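You operate a simulated robot arm through the tools that you are given. There is no shell and no other tool.

The job below is to be done with a simulated robot arm. You get a single attempt, and the scene is never put back.

## Task
Put things in order on the steel table. At the end: the cream fuse from the steel table is on the orange tin (marked "TINS"); the white number tag from the steel table stands on top of the white paper ball; the grey filter (marked "DRY") from the steel table stands where the white rag stood; the white crucible from the steel table stands where the grey filter stood; the white rag stands on top of the green cover; whatever was shut is shut again. Leave all else as you found it, and nothing knocked over.

It is judged by the outcome, as a careful person would: the job done as asked, and still so three seconds after it is handed in. It fails if anything else is knocked over, pushed out of place, dropped, spilled or broken. Lids that push on must go on centred and level and be pressed home; caps that screw on are set level and turned clockwise until they are tight.

## Robot
A 6-joint arm with a two-finger gripper, fixed in place. Base frame: the origin is at the foot of the arm, x ahead of it, y to its left, z up. Readings come in mm, rad, newtons and seconds.
With the tool pointing down near the work surface it reaches from about 140 to 680 mm from the base axis. Its first joint turns from -1.152 to 1.152 rad. Payload 2.45 kg.
The tool frame sits at the grasp point between the pads (the TCP): z along the fingers, y along the line on which they close. The tips reach 30 mm beyond it. Largest opening 106 mm; the body of the gripper starts 79 mm behind the TCP.
Orientation is told as [roll, pitch, yaw] about the base's x, y, z axes, in that order, counted from this pose: with the fingers straight down and closing along the base's y, the tool's x points along the base's -x, its y along +y and its z along -z.

## Interface
- The arm moves only by the tool play_rows. Its argument "targets" is a list of rows, each a list of 7 numbers: the turn, a rotation vector about the tool's x, y, z in units of 5 degrees (1.0 is 5 degrees), then the shift along the tool's x, y, z in units of 20 mm (1.0 is 20 mm), then the finger opening in mm, from 0 to 106. In form: [[ax, ay, az, x, y, z, fingers], ...]. A call has 1 to 20 rows; each row shifts and turns the commanded pose from where the row before left it, along the tool's axes as they then stand. A call with a number of a shift or a turn outside -1 to 1 is refused whole. A row lasts 0.2 s, in which the tool goes at most 50 mm and 0.15 rad; a call with a longer step from one row to the next is refused whole, and so is a gripper value outside its range. Where a pose cannot be reached the arm comes as near as it can. A force on the tool above 40 N (or 10 N above the force at the start of the call, whichever is more), or a blocked arm, ends the call early, and 0.2 s more pass. The fingers move at their own pace (about 153 mm/s each) and stop on an object; they squeeze with about 39 N. The grip force told is the motor's: it shows also when the fingers shut on nothing. Time passes only in rows, and 0.2 s behind the last, so rows that do not move let the fingers close. The reply holds the time, the measured pose of the TCP, the force on the tool along the base axes, the opening and the grip force, in the units named above and with some noise, with the torque about the TCP (base axes, N m) and any sound that the robot's microphone picked up.
- Cameras (640 x 400 px; columns grow to the right, rows downward): "scene" is fixed at [63.7, 427.9, 1395.1]; the picture's right is [-0.63, -0.78, 0.00], its down [-0.52, 0.42, -0.74] and it looks along [0.58, -0.47, -0.67] (base axes); focal length 328 px, centre (320, 200). "wrist" rides on the gripper at [76, -2, -106] in the tool frame; the picture's right is [0.02, 1.00, 0.00], its down [-0.78, 0.02, -0.62] and it looks along [-0.62, 0.01, 0.78] (tool axes); focal length 247 px, centre (320, 200). There is no depth. A picture from a camera that has moved, and an enlarged one, comes with that camera's place and axes in the base frame and with its lens.
- camera(camera): a new picture of that camera. The clock stands still meanwhile.
- close_up(camera, box): a new picture of the part [left, top, right, bottom] of that camera's present view, enlarged. The clock stands still meanwhile.
- finish_job(): hands the job in; it is judged then, once.

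Places have to be worked out from the pictures, the camera data and where the tool is seen. Open the gripper and draw the arm clear of the work before you hand the job in, unless the task says otherwise.

The tools are called as a command line: name --pt "numbers of a row" for each row, then --argument value for the rest, lists and objects as JSON in quotes. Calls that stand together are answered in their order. play_rows: Moves the arm, as the interface text tells. Its arguments: {"type":"object","properties":{"targets":{"type":"array"}},"required":["targets"]} The other tools are called the same way: camera (camera) takes a picture; close_up (camera, box) takes an enlarged picture of a part of a camera's view; finish_job () hands the job in.

At the start:

```text
time: 0.0
eef_pos: [303.7, 69.3, 1162.6]
ee_rot: [-0.001, -0.001, 0.0]
wrist_force: [-0.8, 0.6, -0.3]
wrist_torque: [0.01, 0.05, -0.01]
finger_gap: 105.8
gripper_force: 0.0
```

scene: 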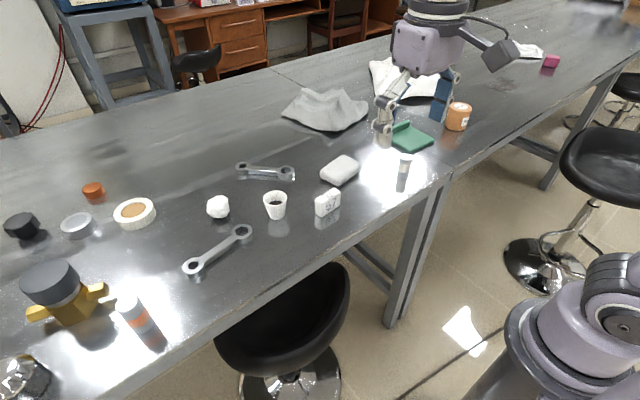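
wrist: 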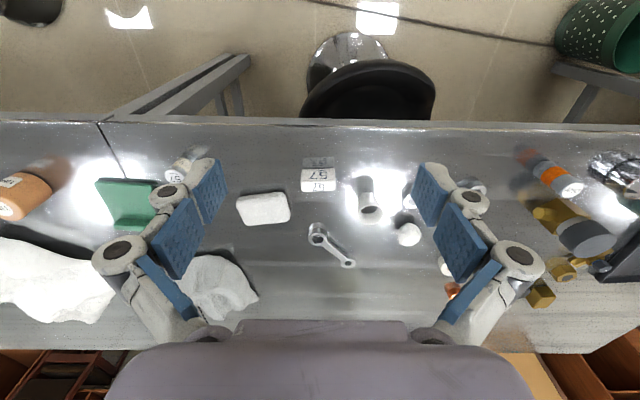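

I start by looking closely at the scene to identify the objects.

close_up --camera "scene" --box '[180, 130, 360, 280]'

close_up --camera "scene" --box '[300, 60, 500, 220]'

close_up --camera "scene" --box '[0, 160, 180, 400]'

close_up --camera "wrist" --box '[160, 140, 480, 300]'

close_up --camera "wrist" --box '[0, 130, 260, 330]'

close_up --camera "wrist" --box '[400, 130, 640, 330]'

```text
2.67 times, centred on (270, 205) of scene
camera zoom: at [63.7, 427.9, 1395.1], right [-0.63, -0.78, 0.0], down [-0.52, 0.42, -0.74], along [0.58, -0.47, -0.67], focal length 873 px, centre (453, 187)
```

zoom: 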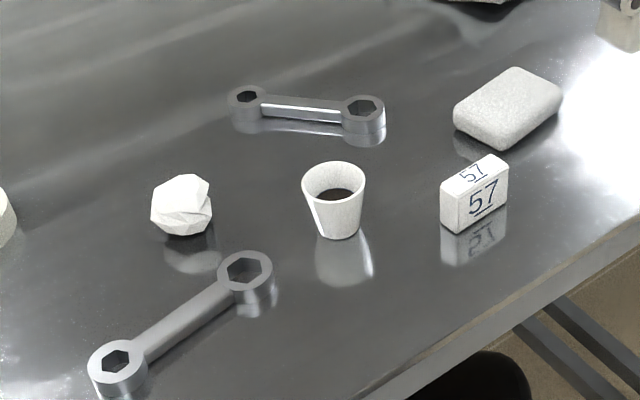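

```text
2.50 times, centred on (400, 140) of scene
camera zoom: at [63.7, 427.9, 1395.1], right [-0.63, -0.78, 0.0], down [-0.52, 0.42, -0.74], along [0.58, -0.47, -0.67], focal length 819 px, centre (120, 350)
```

zoom: 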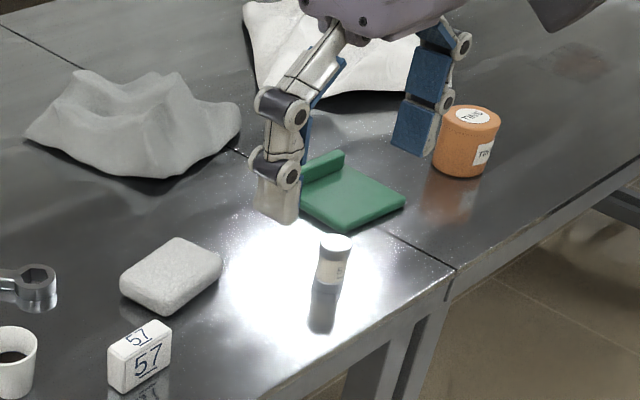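

```text
1.67 times, centred on (90, 280) of scene
camera zoom: at [63.7, 427.9, 1395.1], right [-0.63, -0.78, 0.0], down [-0.52, 0.42, -0.74], along [0.58, -0.47, -0.67], focal length 546 px, centre (703, 67)
```

zoom: 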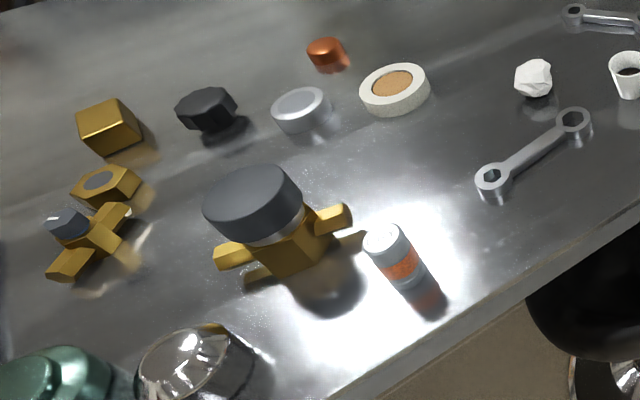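

```text
2.00 times, centred on (320, 220) of wrist
camera zoom: at [227.7, 67.3, 1270.5], right [-0.02, 1.0, 0.0], down [0.78, 0.02, 0.62], along [0.62, 0.01, -0.78], focal length 494 px, centre (320, 160)
```

zoom: 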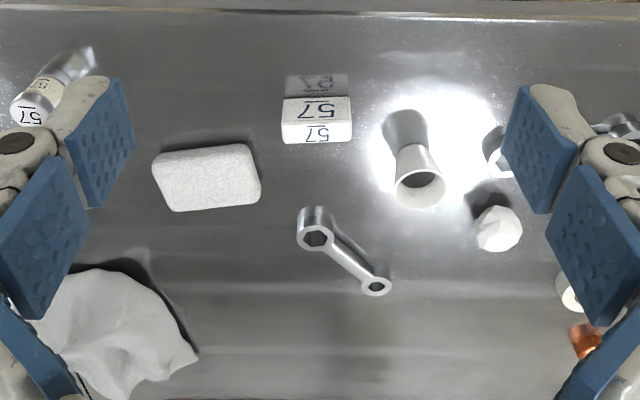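

```text
2.00 times, centred on (130, 230) of wrist
camera zoom: at [227.7, 67.3, 1270.5], right [-0.02, 1.0, 0.0], down [0.78, 0.02, 0.62], along [0.62, 0.01, -0.78], focal length 494 px, centre (700, 140)
```

zoom: 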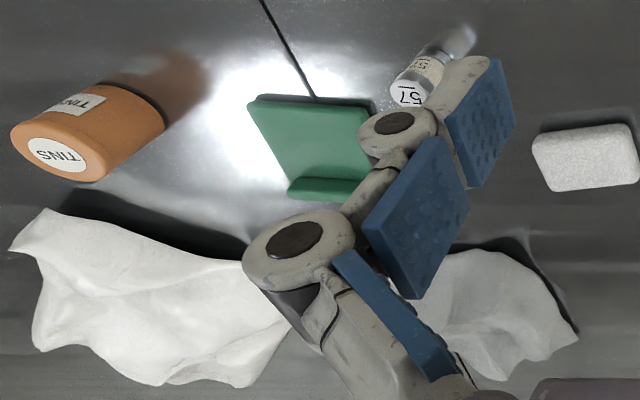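

```text
2.00 times, centred on (520, 230) of wrist
camera zoom: at [227.7, 67.3, 1270.5], right [-0.02, 1.0, 0.0], down [0.78, 0.02, 0.62], along [0.62, 0.01, -0.78], focal length 494 px, centre (-80, 140)
```

zoom: 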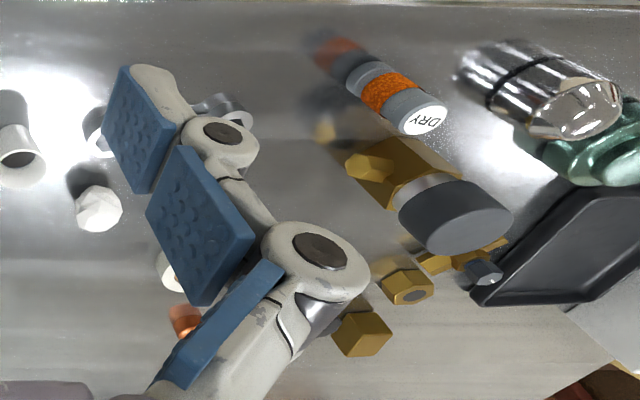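

The table top lies near z≈870. The tall "57" cylinder looks like the fuse, the "57" block the tag, the rounded white block probably the rag, and the large cloths are out of reach. I move the wrist camera toward the right side for a better look.

play_rows --pt "0 0 0 0 -1 0.2 106" --pt "0 0 0 0 -1 0.2 106" --pt "0 0 0 0 -1 0.2 106" --pt "0 0 0 0 -1 0.2 106" --pt "0 0 0 0 -1 0.2 106" --pt "0 0 0 0 -1 0.2 106" --pt "0 0 0 0 -1 0.2 106" --pt "0 0 0 0 -1 0.2 106" --pt "0 0 0 0 -1 0.2 106" --pt "0 0 0 0 -1 0.2 106" --pt "0 0 0 0 -1 0.2 106" --pt "0 0 0 0 -1 0.2 106" --pt "0 0 0 0 -1 0.2 106" --pt "0 0 0 0 -1 0.2 106" --pt "0 0 0 0 -1 0.2 106"

camera --camera "wrist"

camera --camera "scene"

```text
time: 3.2
eef_pos: [303.7, -230.7, 1104.0]
ee_rot: [0.0, -0.001, 0.001]
wrist_force: [1.3, 0.3, 0.1]
wrist_torque: [0.02, 0.01, 0.0]
finger_gap: 105.9
gripper_force: 0.0
```

```text
taken
camera wrist: at [227.4, -231.9, 1210.9], right [-0.02, 1.0, 0.0], down [0.78, 0.02, 0.62], along [0.62, 0.01, -0.78], focal length 247 px, centre (320, 200)
```

wrist: 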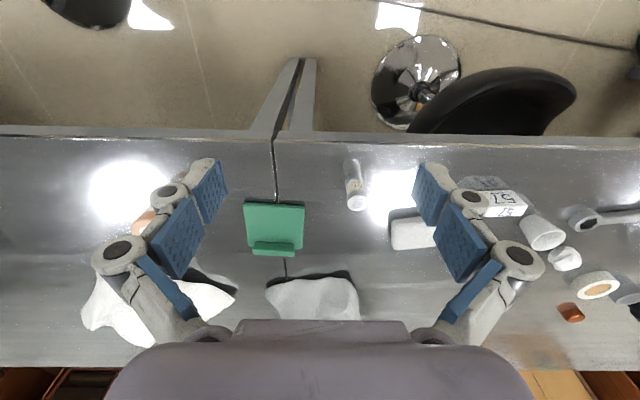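

```text
taken
```

scene: 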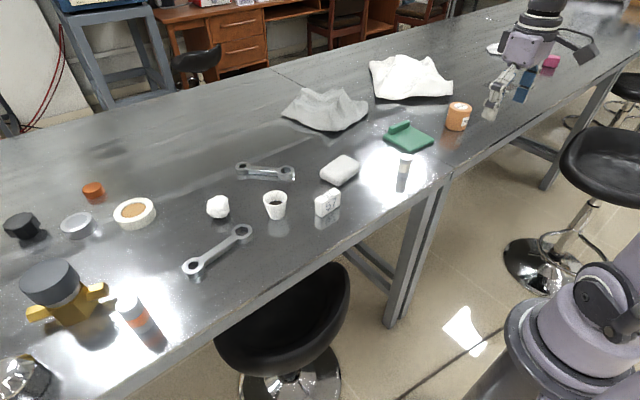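

Both views agree: the green cover is near (559, -315). I zoom in on the items on this side.

close_up --camera "scene" --box '[370, 90, 490, 190]'

close_up --camera "scene" --box '[300, 130, 430, 230]'

close_up --camera "wrist" --box '[220, 150, 420, 290]'

close_up --camera "scene" --box '[260, 60, 560, 230]'

```text
4.00 times, centred on (430, 140) of scene
camera zoom: at [63.7, 427.9, 1395.1], right [-0.63, -0.78, 0.0], down [-0.52, 0.42, -0.74], along [0.58, -0.47, -0.67], focal length 1310 px, centre (-120, 440)
```

zoom: 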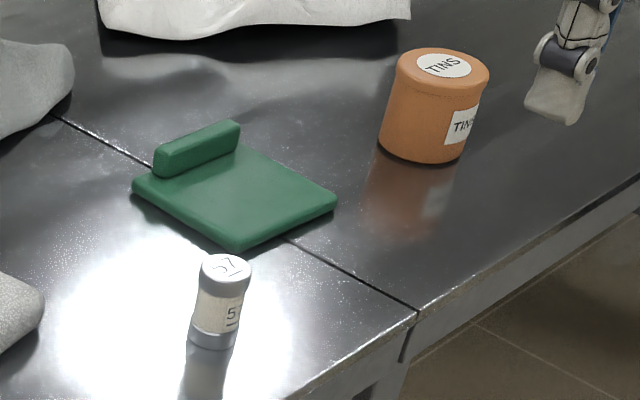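

```text
4.00 times, centred on (365, 180) of scene
camera zoom: at [63.7, 427.9, 1395.1], right [-0.63, -0.78, 0.0], down [-0.52, 0.42, -0.74], along [0.58, -0.47, -0.67], focal length 1310 px, centre (140, 280)
```

zoom: 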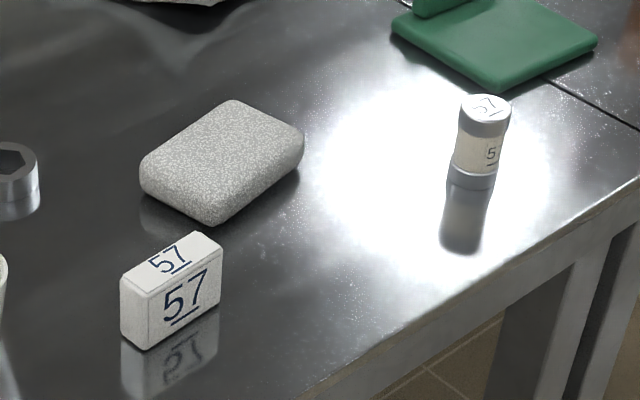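

```text
2.86 times, centred on (320, 220) of wrist
camera zoom: at [227.4, -231.9, 1210.9], right [-0.02, 1.0, 0.0], down [0.78, 0.02, 0.62], along [0.62, 0.01, -0.78], focal length 706 px, centre (320, 143)
```

zoom: 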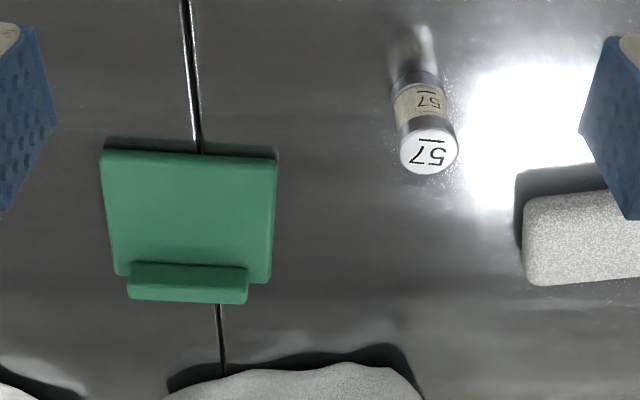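

```text
2.13 times, centred on (410, 145) of scene
camera zoom: at [63.7, 427.9, 1395.1], right [-0.63, -0.78, 0.0], down [-0.52, 0.42, -0.74], along [0.58, -0.47, -0.67], focal length 699 px, centre (128, 317)
```

zoom: 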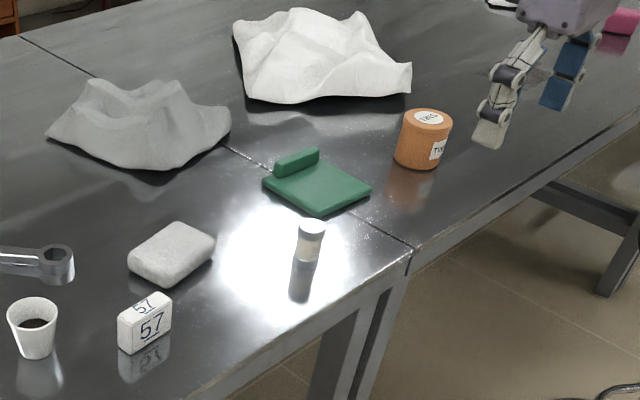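

Triangulation gives the fuse top at about (460, -171, 924) with the table at z≈869.5. I now move toward the tin to see it clear of the fingers and fix its place.

play_rows --pt "0 0 0 -0.15 -1 0.1 106" --pt "0 0 0 -0.15 -1 0.1 106" --pt "0 0 0 -0.15 -1 0.1 106" --pt "0 0 0 -0.15 -1 0.1 106" --pt "0 0 0 -0.15 -1 0.1 106" --pt "0 0 0 -0.15 -1 0.1 106" --pt "0 0 0 -0.15 -1 0.1 106" --pt "0 0 0 -0.15 -1 0.1 106" --pt "0 0 0 -0.15 -1 0.1 106" --pt "0 0 0 -0.15 -1 0.1 106" --pt "0 0 0 -0.15 -1 0.1 106"

camera --camera "wrist"

```text
time: 5.6
eef_pos: [336.7, -450.7, 1079.1]
ee_rot: [0.002, -0.002, -0.001]
wrist_force: [-0.4, 0.3, -0.4]
wrist_torque: [0.02, 0.01, -0.02]
finger_gap: 105.9
gripper_force: 0.0
```

```text
taken
camera wrist: at [260.8, -452.5, 1186.5], right [-0.02, 1.0, 0.0], down [0.78, 0.02, 0.62], along [0.62, 0.01, -0.78], focal length 247 px, centre (320, 200)
```

wrist: 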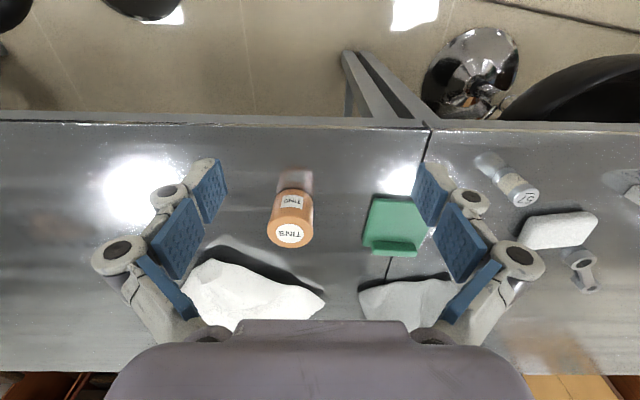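

close_up --camera "wrist" --box '[240, 160, 440, 280]'

close_up --camera "wrist" --box '[440, 130, 640, 310]'

```text
3.20 times, centred on (340, 220) of wrist
camera zoom: at [260.8, -452.5, 1186.5], right [-0.02, 1.0, 0.0], down [0.78, 0.02, 0.62], along [0.62, 0.01, -0.78], focal length 790 px, centre (256, 136)
```

zoom: 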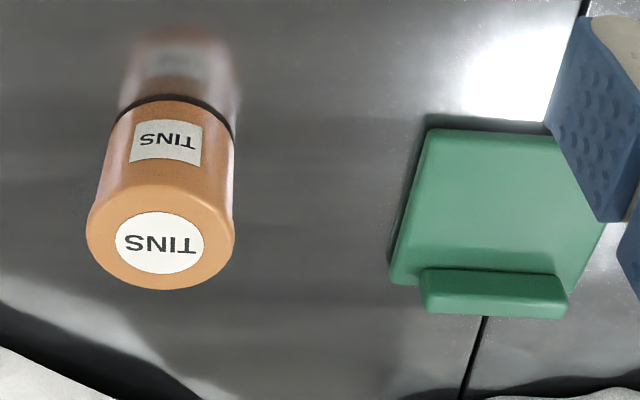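

```text
2.22 times, centred on (540, 220) of wrist
camera zoom: at [260.8, -452.5, 1186.5], right [-0.02, 1.0, 0.0], down [0.78, 0.02, 0.62], along [0.62, 0.01, -0.78], focal length 549 px, centre (-169, 156)
```

zoom: 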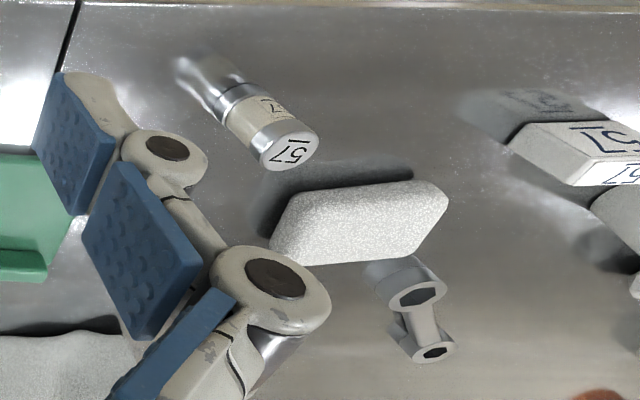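

The tin top is at about (520, -491, 937), 715 mm from the base axis. I test whether the arm can reach over it with the tool straight down, staying well above.

play_rows --pt "0 0 0 -0.9 -0.2 0.3 106" --pt "0 0 0 -0.9 -0.2 0.3 106" --pt "0 0 0 -0.9 -0.2 0.3 106" --pt "0 0 0 -0.9 -0.2 0.3 106" --pt "0 0 0 -0.9 -0.2 0.3 106" --pt "0 0 0 -0.9 -0.2 0.3 106" --pt "0 0 0 -0.9 -0.2 0.3 106" --pt "0 0 0 -0.9 -0.2 0.3 106" --pt "0 0 0 -0.9 -0.2 0.3 106" --pt "0 0 0 -0.96 -0.2 0.3 106" --pt "0 0 0 0 0 0 106"

camera --camera "wrist"

camera --camera "scene"

```text
time: 8.0
eef_pos: [477.0, -462.4, 1015.2]
ee_rot: [0.002, -0.004, 0.001]
wrist_force: [-0.2, 0.0, 0.2]
wrist_torque: [-0.03, 0.01, 0.0]
finger_gap: 105.8
gripper_force: 0.0
out of reach, approached as far as the arm can: row 7, 8, 9, 10
```

```text
taken
camera wrist: at [401.2, -464.2, 1122.9], right [-0.02, 1.0, 0.0], down [0.78, 0.02, 0.62], along [0.62, 0.01, -0.78], focal length 247 px, centre (320, 200)
```

wrist: 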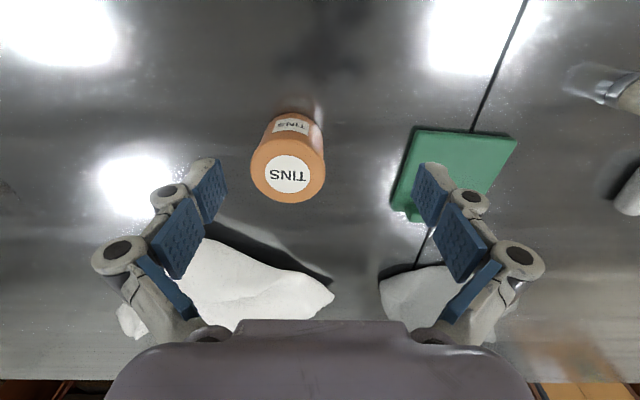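

```text
taken
```

scene: 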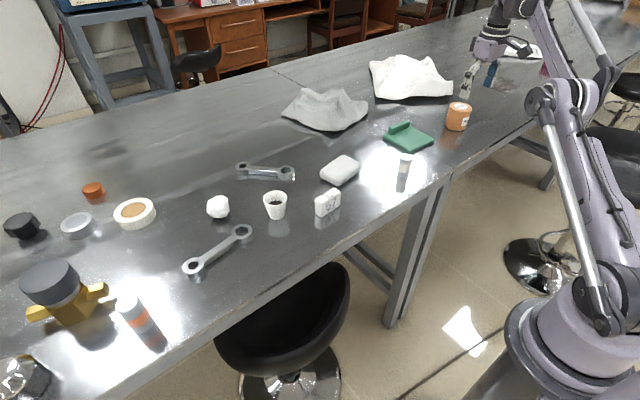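

Straight down the arm stops at about 664 mm, so the tin (715 mm) needs an outward tilt. I turn the tool so the fingers close tangentially (yaw ≈ -0.757 rad), then tilt outward to test how far it goes.

play_rows --pt "0 0 0 0.5 0 -0.5 106" --pt "0 0 0.965 0.5 0 -0.5 106" --pt "0 0 0.965 0 0 0 106" --pt "0 0 0.965 0 0 0 106" --pt "0 0 0.965 0 0 0 106" --pt "0 0 0.965 0 0 0 106" --pt "0 0 0.965 0 0 0 106" --pt "0 0 0.965 0 0 0 106" --pt "0 0 0.965 0 0 0 106" --pt "0 0 0.965 0 0 0 106" --pt "0 0 0 0 0 0 106"

```text
time: 10.4
eef_pos: [456.6, -463.2, 1035.1]
ee_rot: [0.003, 0.0, -0.762]
wrist_force: [0.4, -0.2, -0.5]
wrist_torque: [-0.01, -0.01, 0.01]
finger_gap: 106.2
gripper_force: 0.1
```

The turn worked (yaw -0.762). Next I tilt 20° outward about the closing axis and move out over the tin at z≈1000 to test reach.

play_rows --pt "0 -1 0 0 0 0 106" --pt "0 -1 0 0 0 0 106" --pt "0 -1 0 0 0 0 106" --pt "0 -1 0 0 0 0 106" --pt "0 0 0 -0.49 0.235 0.55 106" --pt "0 0 0 -0.49 0.235 0.55 106" --pt "0 0 0 -0.49 0.235 0.55 106" --pt "0 0 0 -0.49 0.235 0.55 106" --pt "0 0 0 -0.49 0.235 0.55 106" --pt "0 0 0 0 0 0 106"

camera --camera "wrist"

```text
time: 12.6
eef_pos: [519.9, -490.3, 999.9]
ee_rot: [0.003, -0.349, -0.758]
wrist_force: [-0.6, -0.1, 0.1]
wrist_torque: [-0.02, -0.04, -0.01]
finger_gap: 106.1
gripper_force: 0.0
```

```text
taken
camera wrist: at [440.7, -417.6, 1075.1], right [0.67, 0.74, -0.01], down [0.39, -0.35, 0.85], along [0.63, -0.58, -0.52], focal length 247 px, centre (320, 200)
```

wrist: 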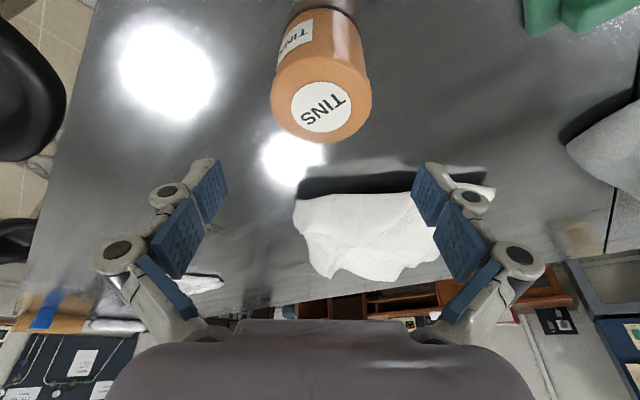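

The 20° tilt reaches the tin: the tool is at (520, -490, 1000), and the picture puts the tin centre at about (518.5, -490). I check that the placement height of about 975 is reachable too.

play_rows --pt "0 0 0 0.2 0 0.56 106" --pt "0 0 0 0.2 0 0.56 106" --pt "0 0 0 0 0 0 106"

```text
time: 13.4
eef_pos: [521.3, -492.9, 977.1]
ee_rot: [0.001, -0.349, -0.76]
wrist_force: [0.9, 0.3, -0.6]
wrist_torque: [0.03, 0.0, -0.01]
finger_gap: 106.0
gripper_force: 0.0
```

Placement height is reachable. Now I raise clear and travel, keeping this orientation, to hover above the fuse at about (460, -171).

play_rows --pt "0 0 0 -0.312 0 -0.858 106" --pt "0 0 0 -0.312 0 -0.858 106" --pt "0 0 0 -0.312 0 -0.858 106" --pt "0 0 0 -0.312 0 -0.858 106" --pt "0 0 0 0.893 0.6825 -0.325 106" --pt "0 0 0 0.893 0.6825 -0.325 106" --pt "0 0 0 0.893 0.6825 -0.325 106" --pt "0 0 0 0.893 0.6825 -0.325 106" --pt "0 0 0 0.893 0.6825 -0.325 106" --pt "0 0 0 0.893 0.6825 -0.325 106" --pt "0 0 0 0.893 0.6825 -0.325 106" --pt "0 0 0 0.893 0.6825 -0.325 106" --pt "0 0 0 0.893 0.6825 -0.325 106" --pt "0 0 0 0.893 0.6825 -0.325 106" --pt "0 0 0 0.893 0.6825 -0.325 106" --pt "0 0 0 0.893 0.6825 -0.325 106" --pt "0 0 0 0.893 0.6825 -0.325 106" --pt "0 0 0 0.893 0.6825 -0.325 106" --pt "0 0 0 0 0 0 106"

camera --camera "wrist"

camera --camera "scene"

```text
time: 17.4
eef_pos: [459.7, -167.5, 1050.7]
ee_rot: [0.0, -0.35, -0.759]
wrist_force: [0.5, 0.3, -0.6]
wrist_torque: [0.0, -0.02, -0.04]
finger_gap: 105.8
gripper_force: 0.1
```

```text
taken
camera wrist: at [380.1, -93.6, 1125.3], right [0.67, 0.74, -0.01], down [0.39, -0.35, 0.85], along [0.63, -0.58, -0.52], focal length 247 px, centre (320, 200)
```

wrist: 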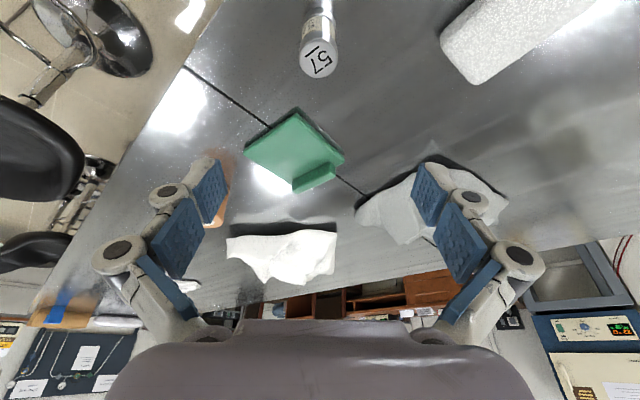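

```text
taken
```

scene: 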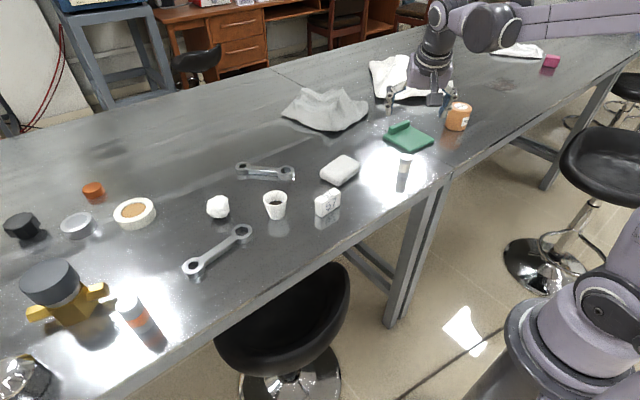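

close_up --camera "wrist" --box '[260, 0, 380, 90]'

```text
4.44 times, centred on (320, 45) of wrist
camera zoom: at [380.1, -93.6, 1125.3], right [0.67, 0.74, -0.01], down [0.39, -0.35, 0.85], along [0.63, -0.58, -0.52], focal length 1098 px, centre (320, 889)
```

zoom: 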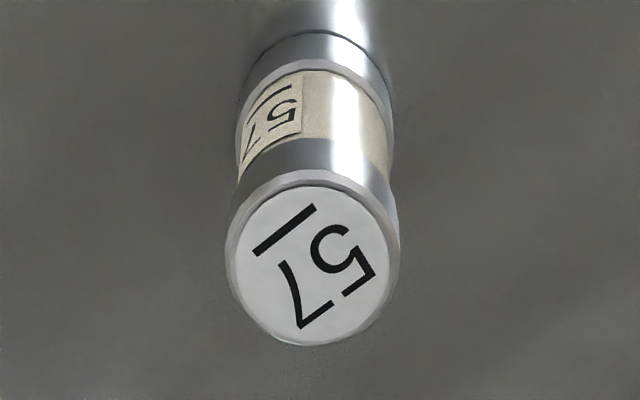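

The fuse axis is at about (459.5, -171), diameter ≈31 mm. I descend vertically to TCP z≈907.5 with the fingers straddling it.

play_rows --pt "0 0 0 0.2345 -0.013 0.6765 106" --pt "0 0 0 0.2345 -0.013 0.6765 106" --pt "0 0 0 0.2345 -0.013 0.6765 106" --pt "0 0 0 0.2345 -0.013 0.6765 106" --pt "0 0 0 0.2345 -0.013 0.6765 106" --pt "0 0 0 0.2345 -0.013 0.6765 106" --pt "0 0 0 0.2345 -0.013 0.6765 106" --pt "0 0 0 0.2345 -0.013 0.6765 106" --pt "0 0 0 0.2345 -0.013 0.6765 106" --pt "0 0 0 0.2345 -0.013 0.6765 106" --pt "0 0 0 0 0 0 106"

camera --camera "wrist"

camera --camera "scene"

```text
time: 19.8
eef_pos: [458.9, -172.2, 906.0]
ee_rot: [0.002, -0.351, -0.762]
wrist_force: [-0.3, 0.0, 0.2]
wrist_torque: [0.01, 0.0, -0.01]
finger_gap: 105.9
gripper_force: 0.0
```

```text
taken
camera wrist: at [379.2, -97.7, 980.9], right [0.67, 0.74, -0.01], down [0.39, -0.35, 0.85], along [0.63, -0.58, -0.52], focal length 247 px, centre (320, 200)
```

wrist: 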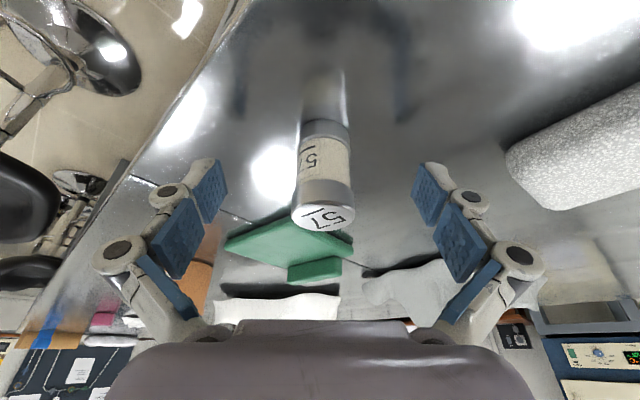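

```text
taken
```

scene: 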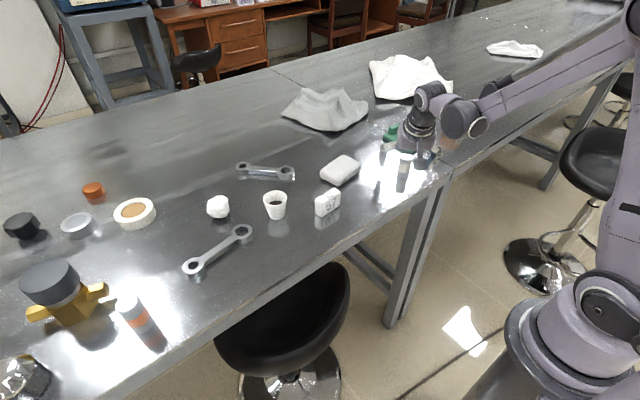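

The fuse sits centred between the pads. I close the fingers on it without moving.

play_rows --pt "0 0 0 0 0 0 60" --pt "0 0 0 0 0 0 36" --pt "0 0 0 0 0 0 20" --pt "0 0 0 0 0 0 20" --pt "0 0 0 0 0 0 20"

```text
time: 21.0
eef_pos: [459.0, -170.8, 907.7]
ee_rot: [0.002, -0.349, -0.76]
wrist_force: [1.5, -0.4, 1.8]
wrist_torque: [-0.07, 0.02, 0.01]
finger_gap: 30.8
gripper_force: 38.8
```

Gripped at 30.8 mm with 38.8 N. I lift vertically about 125 mm and check the hold.

play_rows --pt "0 0 0 -0.134 0 -0.367 20" --pt "0 0 0 -0.268 0 -0.734 20" --pt "0 0 0 -0.268 0 -0.734 20" --pt "0 0 0 -0.268 0 -0.734 20" --pt "0 0 0 -0.268 0 -0.734 20" --pt "0 0 0 -0.268 0 -0.734 20" --pt "0 0 0 -0.268 0 -0.734 20" --pt "0 0 0 -0.268 0 -0.734 20" --pt "0 0 0 -0.134 0 -0.367 20" --pt "0 0 0 0 0 0 20"

camera --camera "wrist"

```text
time: 23.2
eef_pos: [459.1, -171.7, 1033.9]
ee_rot: [0.002, -0.349, -0.759]
wrist_force: [0.9, -0.1, -2.5]
wrist_torque: [0.0, -0.02, 0.0]
finger_gap: 30.6
gripper_force: 39.0
```

```text
taken
camera wrist: at [379.5, -98.7, 1107.5], right [0.67, 0.74, -0.01], down [0.39, -0.35, 0.85], along [0.63, -0.58, -0.52], focal length 247 px, centre (320, 200)
```

wrist: 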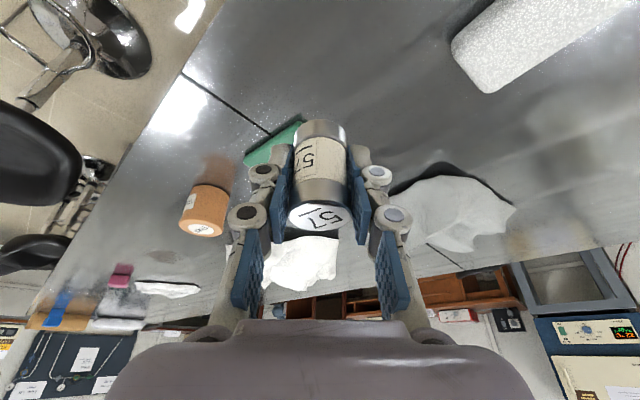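

The fuse hangs well in the grip. I carry it level to above the tin.

play_rows --pt "0 0 0 -0.4415 -0.339 0.161 20" --pt "0 0 0 -0.883 -0.6775 0.3225 20" --pt "0 0 0 -0.883 -0.6775 0.3225 20" --pt "0 0 0 -0.883 -0.6775 0.3225 20" --pt "0 0 0 -0.883 -0.6775 0.3225 20" --pt "0 0 0 -0.883 -0.6775 0.3225 20" --pt "0 0 0 -0.883 -0.6775 0.3225 20" --pt "0 0 0 -0.883 -0.6775 0.3225 20" --pt "0 0 0 -0.883 -0.6775 0.3225 20" --pt "0 0 0 -0.883 -0.6775 0.3225 20" --pt "0 0 0 -0.883 -0.6775 0.3225 20" --pt "0 0 0 -0.883 -0.6775 0.3225 20" --pt "0 0 0 -0.883 -0.6775 0.3225 20" --pt "0 0 0 -0.883 -0.6775 0.3225 20" --pt "0 0 0 -0.4415 -0.339 0.161 20" --pt "0 0 0 0 0 0 20"

camera --camera "wrist"

close_up --camera "scene" --box '[380, 50, 540, 150]'

```text
time: 26.6
eef_pos: [519.1, -491.1, 1029.3]
ee_rot: [0.002, -0.35, -0.759]
wrist_force: [-0.5, 0.2, -1.0]
wrist_torque: [-0.02, 0.02, -0.02]
finger_gap: 30.7
gripper_force: 39.0
```

```text
taken
camera wrist: at [439.5, -418.3, 1105.1], right [0.67, 0.74, -0.01], down [0.39, -0.35, 0.85], along [0.63, -0.58, -0.52], focal length 247 px, centre (320, 200)
```

wrist: 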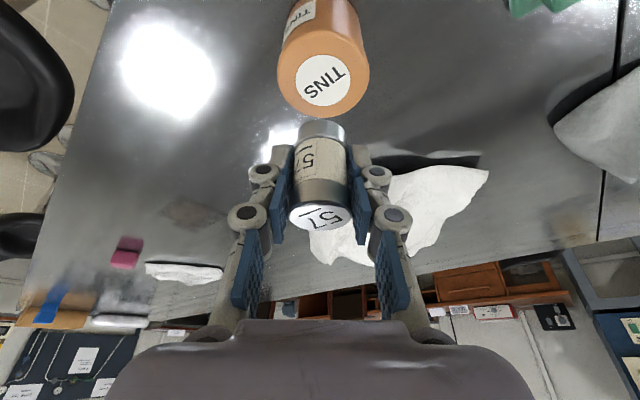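

```text
4.00 times, centred on (460, 100) of scene
camera zoom: at [63.8, 427.9, 1395.1], right [-0.63, -0.78, 0.0], down [-0.52, 0.42, -0.74], along [0.58, -0.47, -0.67], focal length 1310 px, centre (-240, 600)
```

zoom: 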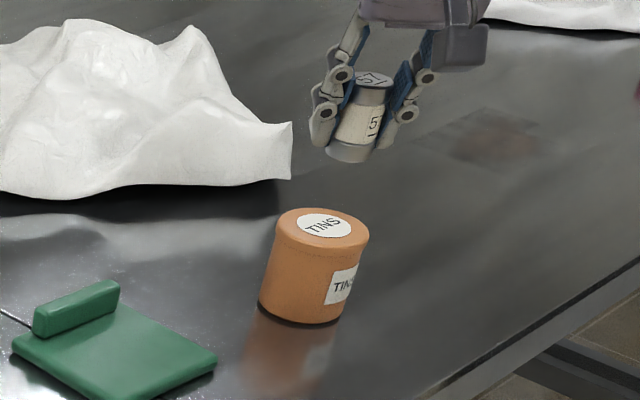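

Tool (519, -491) is aligned with the tin centre (519.4, -490.5). I lower about 48 mm to hover the fuse just over the tin top.

play_rows --pt "0 0 0 0.137 0 0.376 20" --pt "0 0 0 0.137 0 0.376 20" --pt "0 0 0 0.137 0 0.376 20" --pt "0 0 0 0.137 0 0.376 20" --pt "0 0 0 0.137 0 0.376 20" --pt "0 0 0 0.137 0 0.376 20" --pt "0 0 0 0 0 0 20"

camera --camera "wrist"

close_up --camera "scene" --box '[420, 70, 500, 140]'

```text
time: 28.2
eef_pos: [520.1, -493.2, 981.7]
ee_rot: [0.002, -0.35, -0.759]
wrist_force: [0.2, 0.4, -0.1]
wrist_torque: [0.0, 0.02, -0.02]
finger_gap: 30.5
gripper_force: 38.6
```

```text
taken
camera wrist: at [440.3, -419.3, 1056.9], right [0.67, 0.74, -0.01], down [0.39, -0.35, 0.85], along [0.63, -0.58, -0.52], focal length 247 px, centre (320, 200)
```

wrist: 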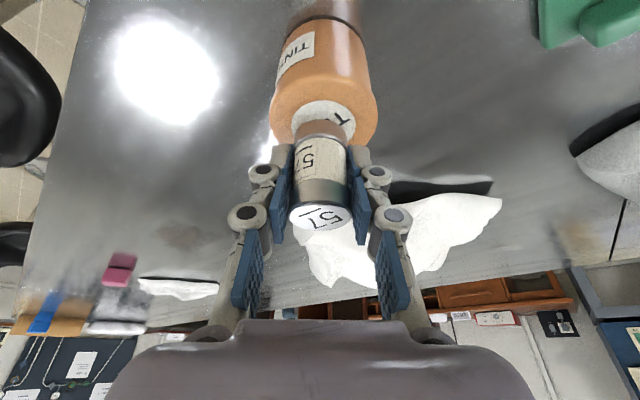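

```text
5.71 times, centred on (460, 105) of scene
camera zoom: at [63.8, 427.9, 1395.1], right [-0.63, -0.78, 0.0], down [-0.52, 0.42, -0.74], along [0.58, -0.47, -0.67], focal length 1872 px, centre (-480, 743)
```

zoom: 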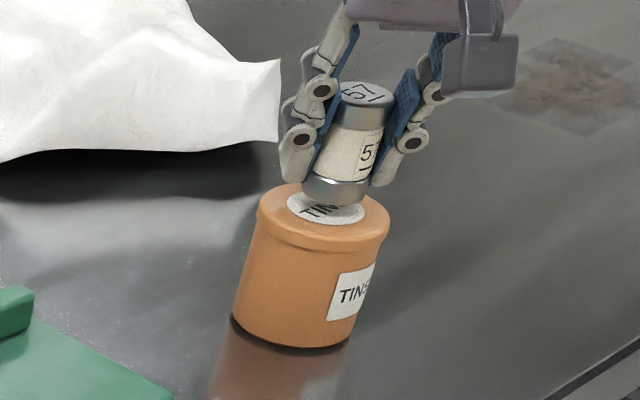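

The fuse bottom is about 7 mm over the tin, well centred. I lower in 1 mm steps and watch the force.

play_rows --pt "0 0 0 0.0171 0 0.047 20" --pt "0 0 0 0.0171 0 0.047 20" --pt "0 0 0 0.0171 0 0.047 20" --pt "0 0 0 0.0171 0 0.047 20" --pt "0 0 0 0.0171 0 0.047 20" --pt "0 0 0 0 0 0 20"

close_up --camera "scene" --box '[420, 70, 500, 140]'

```text
time: 29.6
eef_pos: [519.2, -491.5, 976.5]
ee_rot: [0.003, -0.35, -0.759]
wrist_force: [-0.2, 0.1, -1.2]
wrist_torque: [-0.04, 0.01, -0.05]
finger_gap: 30.6
gripper_force: 38.8
```

```text
5.71 times, centred on (460, 105) of scene
camera zoom: at [63.8, 427.9, 1395.1], right [-0.63, -0.78, 0.0], down [-0.52, 0.42, -0.74], along [0.58, -0.47, -0.67], focal length 1872 px, centre (-480, 743)
```

zoom: 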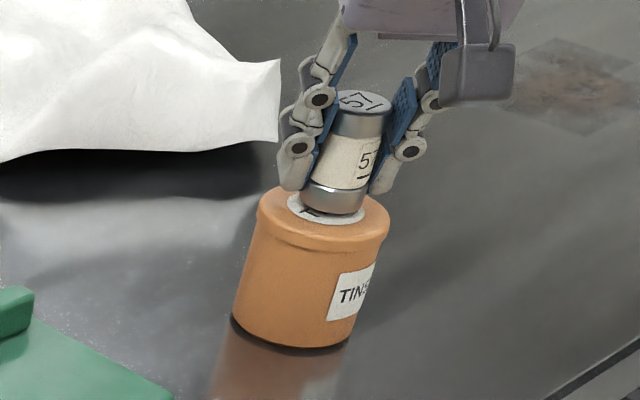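

No contact force yet. I continue down in smaller steps.

play_rows --pt "0 0 0 0.0171 0 0.047 20" --pt "0 0 0 0 0 0 20"

play_rows --pt "0 0 0 0.0086 0 0.0235 20" --pt "0 0 0 0 0 0 20"

```text
time: 30.2
eef_pos: [520.0, -492.4, 977.0]
ee_rot: [0.002, -0.348, -0.758]
wrist_force: [0.1, -0.1, -0.5]
wrist_torque: [0.0, -0.02, 0.0]
finger_gap: 30.9
gripper_force: 39.3
```

```text
time: 30.8
eef_pos: [519.8, -491.8, 975.9]
ee_rot: [0.002, -0.349, -0.759]
wrist_force: [0.4, 0.0, -1.1]
wrist_torque: [-0.01, -0.04, -0.01]
finger_gap: 30.6
gripper_force: 39.0
```

play_rows --pt "0 0 0 0.0086 0 0.0235 20" --pt "0 0 0 0 0 0 20"

play_rows --pt "0 0 0 0.0086 0 0.0235 20" --pt "0 0 0 0 0 0 20"

close_up --camera "scene" --box '[440, 85, 480, 120]'

```text
time: 31.4
eef_pos: [520.4, -491.7, 975.0]
ee_rot: [0.0, -0.35, -0.759]
wrist_force: [0.7, 0.4, 0.2]
wrist_torque: [0.03, 0.01, 0.01]
finger_gap: 30.5
gripper_force: 38.9
```

```text
time: 32.0
eef_pos: [521.0, -493.1, 974.3]
ee_rot: [0.001, -0.35, -0.759]
wrist_force: [0.8, -0.3, -0.4]
wrist_torque: [0.02, 0.02, 0.02]
finger_gap: 30.6
gripper_force: 38.8
```

```text
11.43 times, centred on (460, 102) of scene
camera zoom: at [63.8, 427.9, 1395.1], right [-0.63, -0.78, 0.0], down [-0.52, 0.42, -0.74], along [0.58, -0.47, -0.67], focal length 3743 px, centre (-1280, 1314)
```

zoom: 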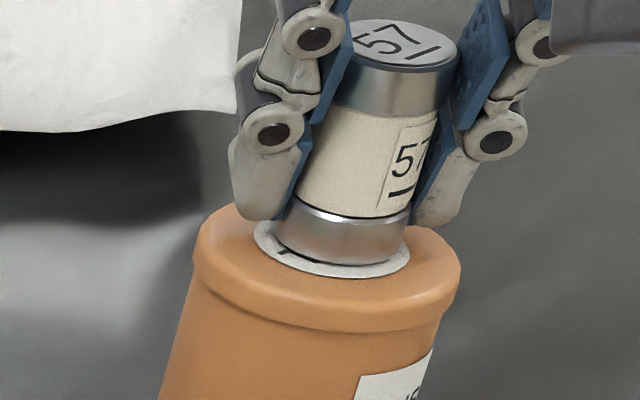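

Very close now; I continue at 0.5 mm steps until the force shows contact.

play_rows --pt "0 0 0 0.0086 0 0.0235 20" --pt "0 0 0 0 0 0 20"

play_rows --pt "0 0 0 0.0086 0 0.0235 20" --pt "0 0 0 0 0 0 20"

play_rows --pt "0 0 0 0.0086 0 0.0235 20" --pt "0 0 0 0 0 0 20"

```text
time: 32.6
eef_pos: [519.4, -492.1, 976.0]
ee_rot: [0.002, -0.349, -0.76]
wrist_force: [0.2, 0.4, -0.7]
wrist_torque: [-0.01, 0.01, -0.01]
finger_gap: 30.8
gripper_force: 38.4
```

```text
time: 33.2
eef_pos: [519.0, -491.8, 973.0]
ee_rot: [0.002, -0.352, -0.76]
wrist_force: [-1.4, 0.9, 7.6]
wrist_torque: [0.08, 0.02, -0.01]
finger_gap: 30.5
gripper_force: 38.3
```

```text
time: 33.8
eef_pos: [520.2, -491.9, 974.8]
ee_rot: [0.001, -0.353, -0.759]
wrist_force: [-0.1, -0.2, 17.3]
wrist_torque: [0.05, 0.02, 0.02]
finger_gap: 30.6
gripper_force: 39.5
```

Contact is felt (17 N). I ease back 0.7 mm and open the fingers to let the fuse stand.

play_rows --pt "0 0 0 -0.012 0 -0.033 20" --pt "0 0 0 0 0 0 29" --pt "0 0 0 0 0 0 34" --pt "0 0 0 0 0 0 44" --pt "0 0 0 0 0 0 60" --pt "0 0 0 0 0 0 80" --pt "0 0 0 0 0 0 80"

close_up --camera "scene" --box '[420, 70, 500, 140]'

camera --camera "wrist"

```text
time: 35.4
eef_pos: [520.8, -492.0, 972.8]
ee_rot: [0.002, -0.35, -0.759]
wrist_force: [-0.1, -0.3, 0.2]
wrist_torque: [-0.01, -0.02, 0.03]
finger_gap: 80.2
gripper_force: 0.1
```

```text
5.71 times, centred on (460, 105) of scene
camera zoom: at [63.7, 427.9, 1395.1], right [-0.63, -0.78, 0.0], down [-0.52, 0.42, -0.74], along [0.58, -0.47, -0.67], focal length 1872 px, centre (-480, 743)
```

zoom: 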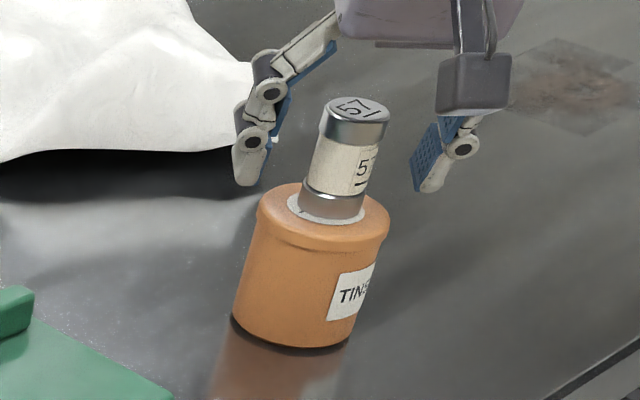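

```text
taken
camera wrist: at [440.1, -418.7, 1048.8], right [0.67, 0.74, -0.01], down [0.39, -0.35, 0.85], along [0.63, -0.58, -0.52], focal length 247 px, centre (320, 200)
```

wrist: 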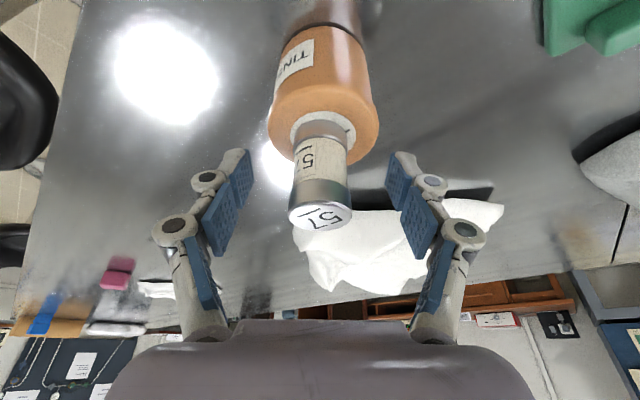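

The fuse stands centred on the tin. I open fully, rise clear, and travel toward the rag.

play_rows --pt "0 0 0 0 0 0 106" --pt "0 0 0 -0.154 0 -0.423 106" --pt "0 0 0 -0.308 0 -0.846 106" --pt "0 0 0 -0.308 0 -0.846 106" --pt "0 0 0 -0.308 0 -0.846 106" --pt "0 0 0 -0.308 0 -0.846 106" --pt "0 0 0 -0.154 0 -0.423 106" --pt "0 0 0 0 0 0 106"

close_up --camera "scene" --box '[380, 60, 540, 180]'

play_rows --pt "0 0 0 0.762 0.953 -0.278 106" --pt "0 0 0 0.762 0.953 -0.278 106" --pt "0 0 0 0.762 0.953 -0.278 106" --pt "0 0 0 0.762 0.953 -0.278 106" --pt "0 0 0 0.762 0.953 -0.278 106" --pt "0 0 0 0.762 0.953 -0.278 106" --pt "0 0 0 0.762 0.953 -0.278 106" --pt "0 0 0 0.762 0.953 -0.278 106" --pt "0 0 0 0.762 0.953 -0.278 106" --pt "0 0 0 0.762 0.953 -0.278 106" --pt "0 0 0 0.762 0.953 -0.278 106" --pt "0 0 0 0.762 0.953 -0.278 106" --pt "0 0 0 0.762 0.953 -0.278 106" --pt "0 0 0 0.762 0.953 -0.278 106" --pt "0 0 0 0.762 0.953 -0.278 106" --pt "0 0 0 0.762 0.953 -0.278 106" --pt "0 0 0 0.762 0.953 -0.278 106" --pt "0 0 0 0.762 0.953 -0.278 106"

play_rows --pt "0 1 0 0 0 0 106" --pt "0 1 0 0 0 0 106" --pt "0 1 0 0 0 0 106" --pt "0 1 0 0 0 0 106" --pt "0 0 -0.968 0 0 0 106" --pt "0 0 -0.968 0 0 0 106" --pt "0 0 -0.968 0 0 0 106" --pt "0 0 -0.968 0 0 0 106" --pt "0 0 -0.968 0 0 0 106" --pt "0 0 -0.968 0 0 0 106" --pt "0 0 -0.968 0 0 0 106" --pt "0 0 -0.968 0 0 0 106" --pt "0 0 -0.968 0 0 0 106" --pt "0 0 0 0 0 0 106"

camera --camera "wrist"

camera --camera "scene"

```text
time: 37.2
eef_pos: [520.8, -492.3, 1063.7]
ee_rot: [0.002, -0.348, -0.759]
wrist_force: [0.1, -0.4, 0.5]
wrist_torque: [0.05, 0.0, -0.01]
finger_gap: 105.9
gripper_force: 0.2
```

```text
3.33 times, centred on (460, 120) of scene
camera zoom: at [63.7, 427.9, 1395.1], right [-0.63, -0.78, 0.0], down [-0.52, 0.42, -0.74], along [0.58, -0.47, -0.67], focal length 1092 px, centre (-147, 467)
```

zoom: 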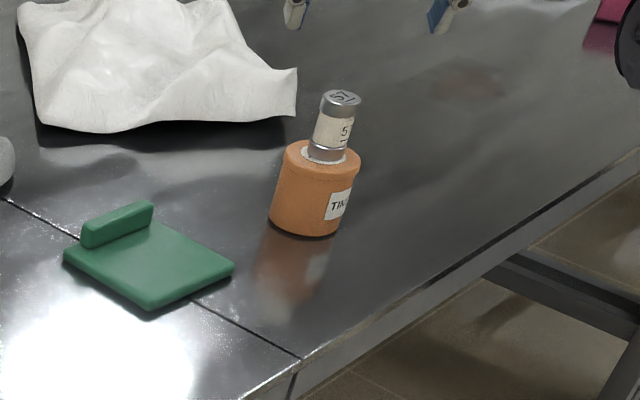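

```text
time: 41.0
eef_pos: [545.0, -42.3, 1067.4]
ee_rot: [-0.003, -0.348, -0.76]
wrist_force: [-0.2, -0.2, 0.7]
wrist_torque: [-0.03, -0.03, 0.02]
finger_gap: 106.1
gripper_force: 0.0
```

```text
time: 44.0
eef_pos: [545.6, -42.8, 1066.0]
ee_rot: [0.001, -0.001, 0.001]
wrist_force: [-0.3, -0.4, -0.6]
wrist_torque: [-0.02, 0.01, -0.02]
finger_gap: 106.0
gripper_force: 0.0
```

```text
taken
camera wrist: at [468.4, -43.8, 1173.4], right [-0.02, 1.0, 0.0], down [0.78, 0.02, 0.62], along [0.62, 0.02, -0.78], focal length 247 px, centre (320, 200)
```

wrist: 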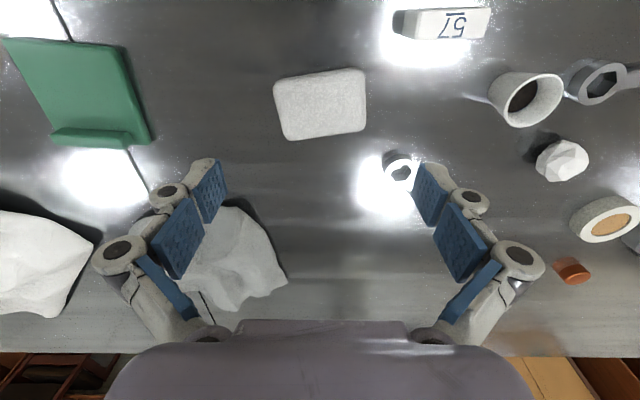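

```text
taken
```

scene: 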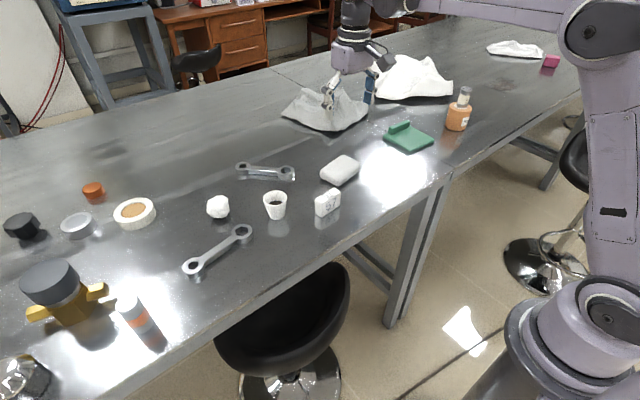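

I take close-ups from this near-vertical viewpoint to measure the rag, tag, crucible and ball.

close_up --camera "wrist" --box '[250, 50, 390, 150]'

close_up --camera "wrist" --box '[380, 0, 520, 90]'

close_up --camera "wrist" --box '[470, 50, 640, 200]'

close_up --camera "wrist" --box '[0, 20, 180, 160]'

```text
4.00 times, centred on (320, 100) of wrist
camera zoom: at [468.4, -43.8, 1173.4], right [-0.02, 1.0, 0.0], down [0.78, 0.02, 0.62], along [0.62, 0.02, -0.78], focal length 988 px, centre (320, 600)
```

zoom: 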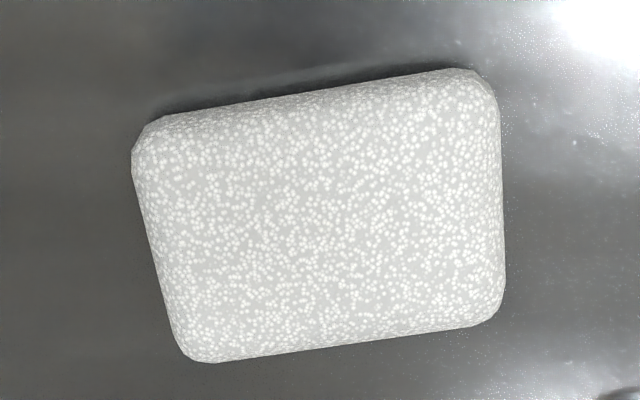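

```text
4.44 times, centred on (450, 45) of wrist
camera zoom: at [468.4, -43.8, 1173.4], right [-0.02, 1.0, 0.0], down [0.78, 0.02, 0.62], along [0.62, 0.02, -0.78], focal length 1098 px, centre (-258, 889)
```

zoom: 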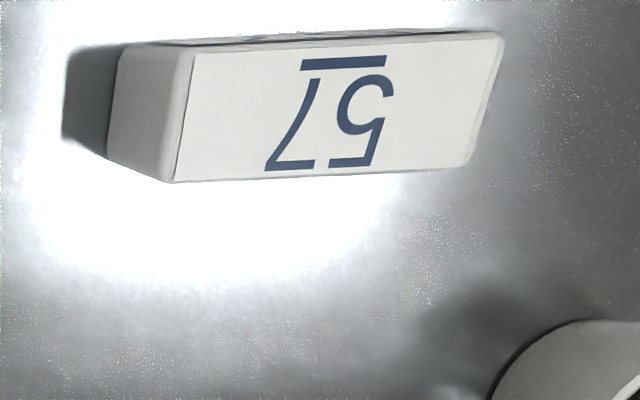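

```text
2.67 times, centred on (555, 125) of wrist
camera zoom: at [468.4, -43.8, 1173.4], right [-0.02, 1.0, 0.0], down [0.78, 0.02, 0.62], along [0.62, 0.02, -0.78], focal length 659 px, centre (-307, 400)
```

zoom: 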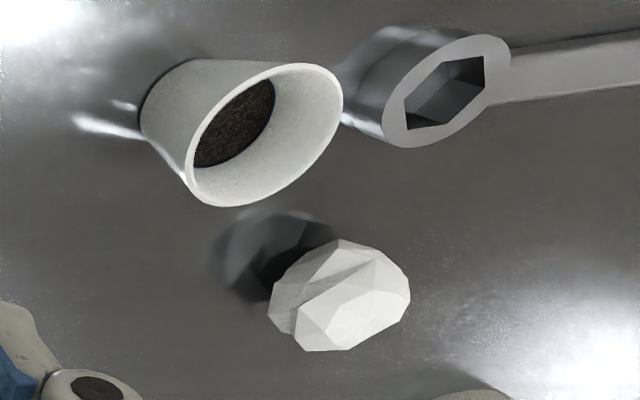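

```text
2.86 times, centred on (90, 90) of wrist
camera zoom: at [468.4, -43.8, 1173.4], right [-0.02, 1.0, 0.0], down [0.78, 0.02, 0.62], along [0.62, 0.02, -0.78], focal length 706 px, centre (977, 514)
```

zoom: 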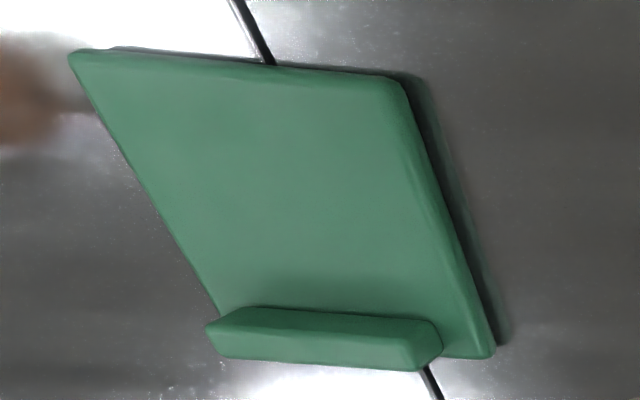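

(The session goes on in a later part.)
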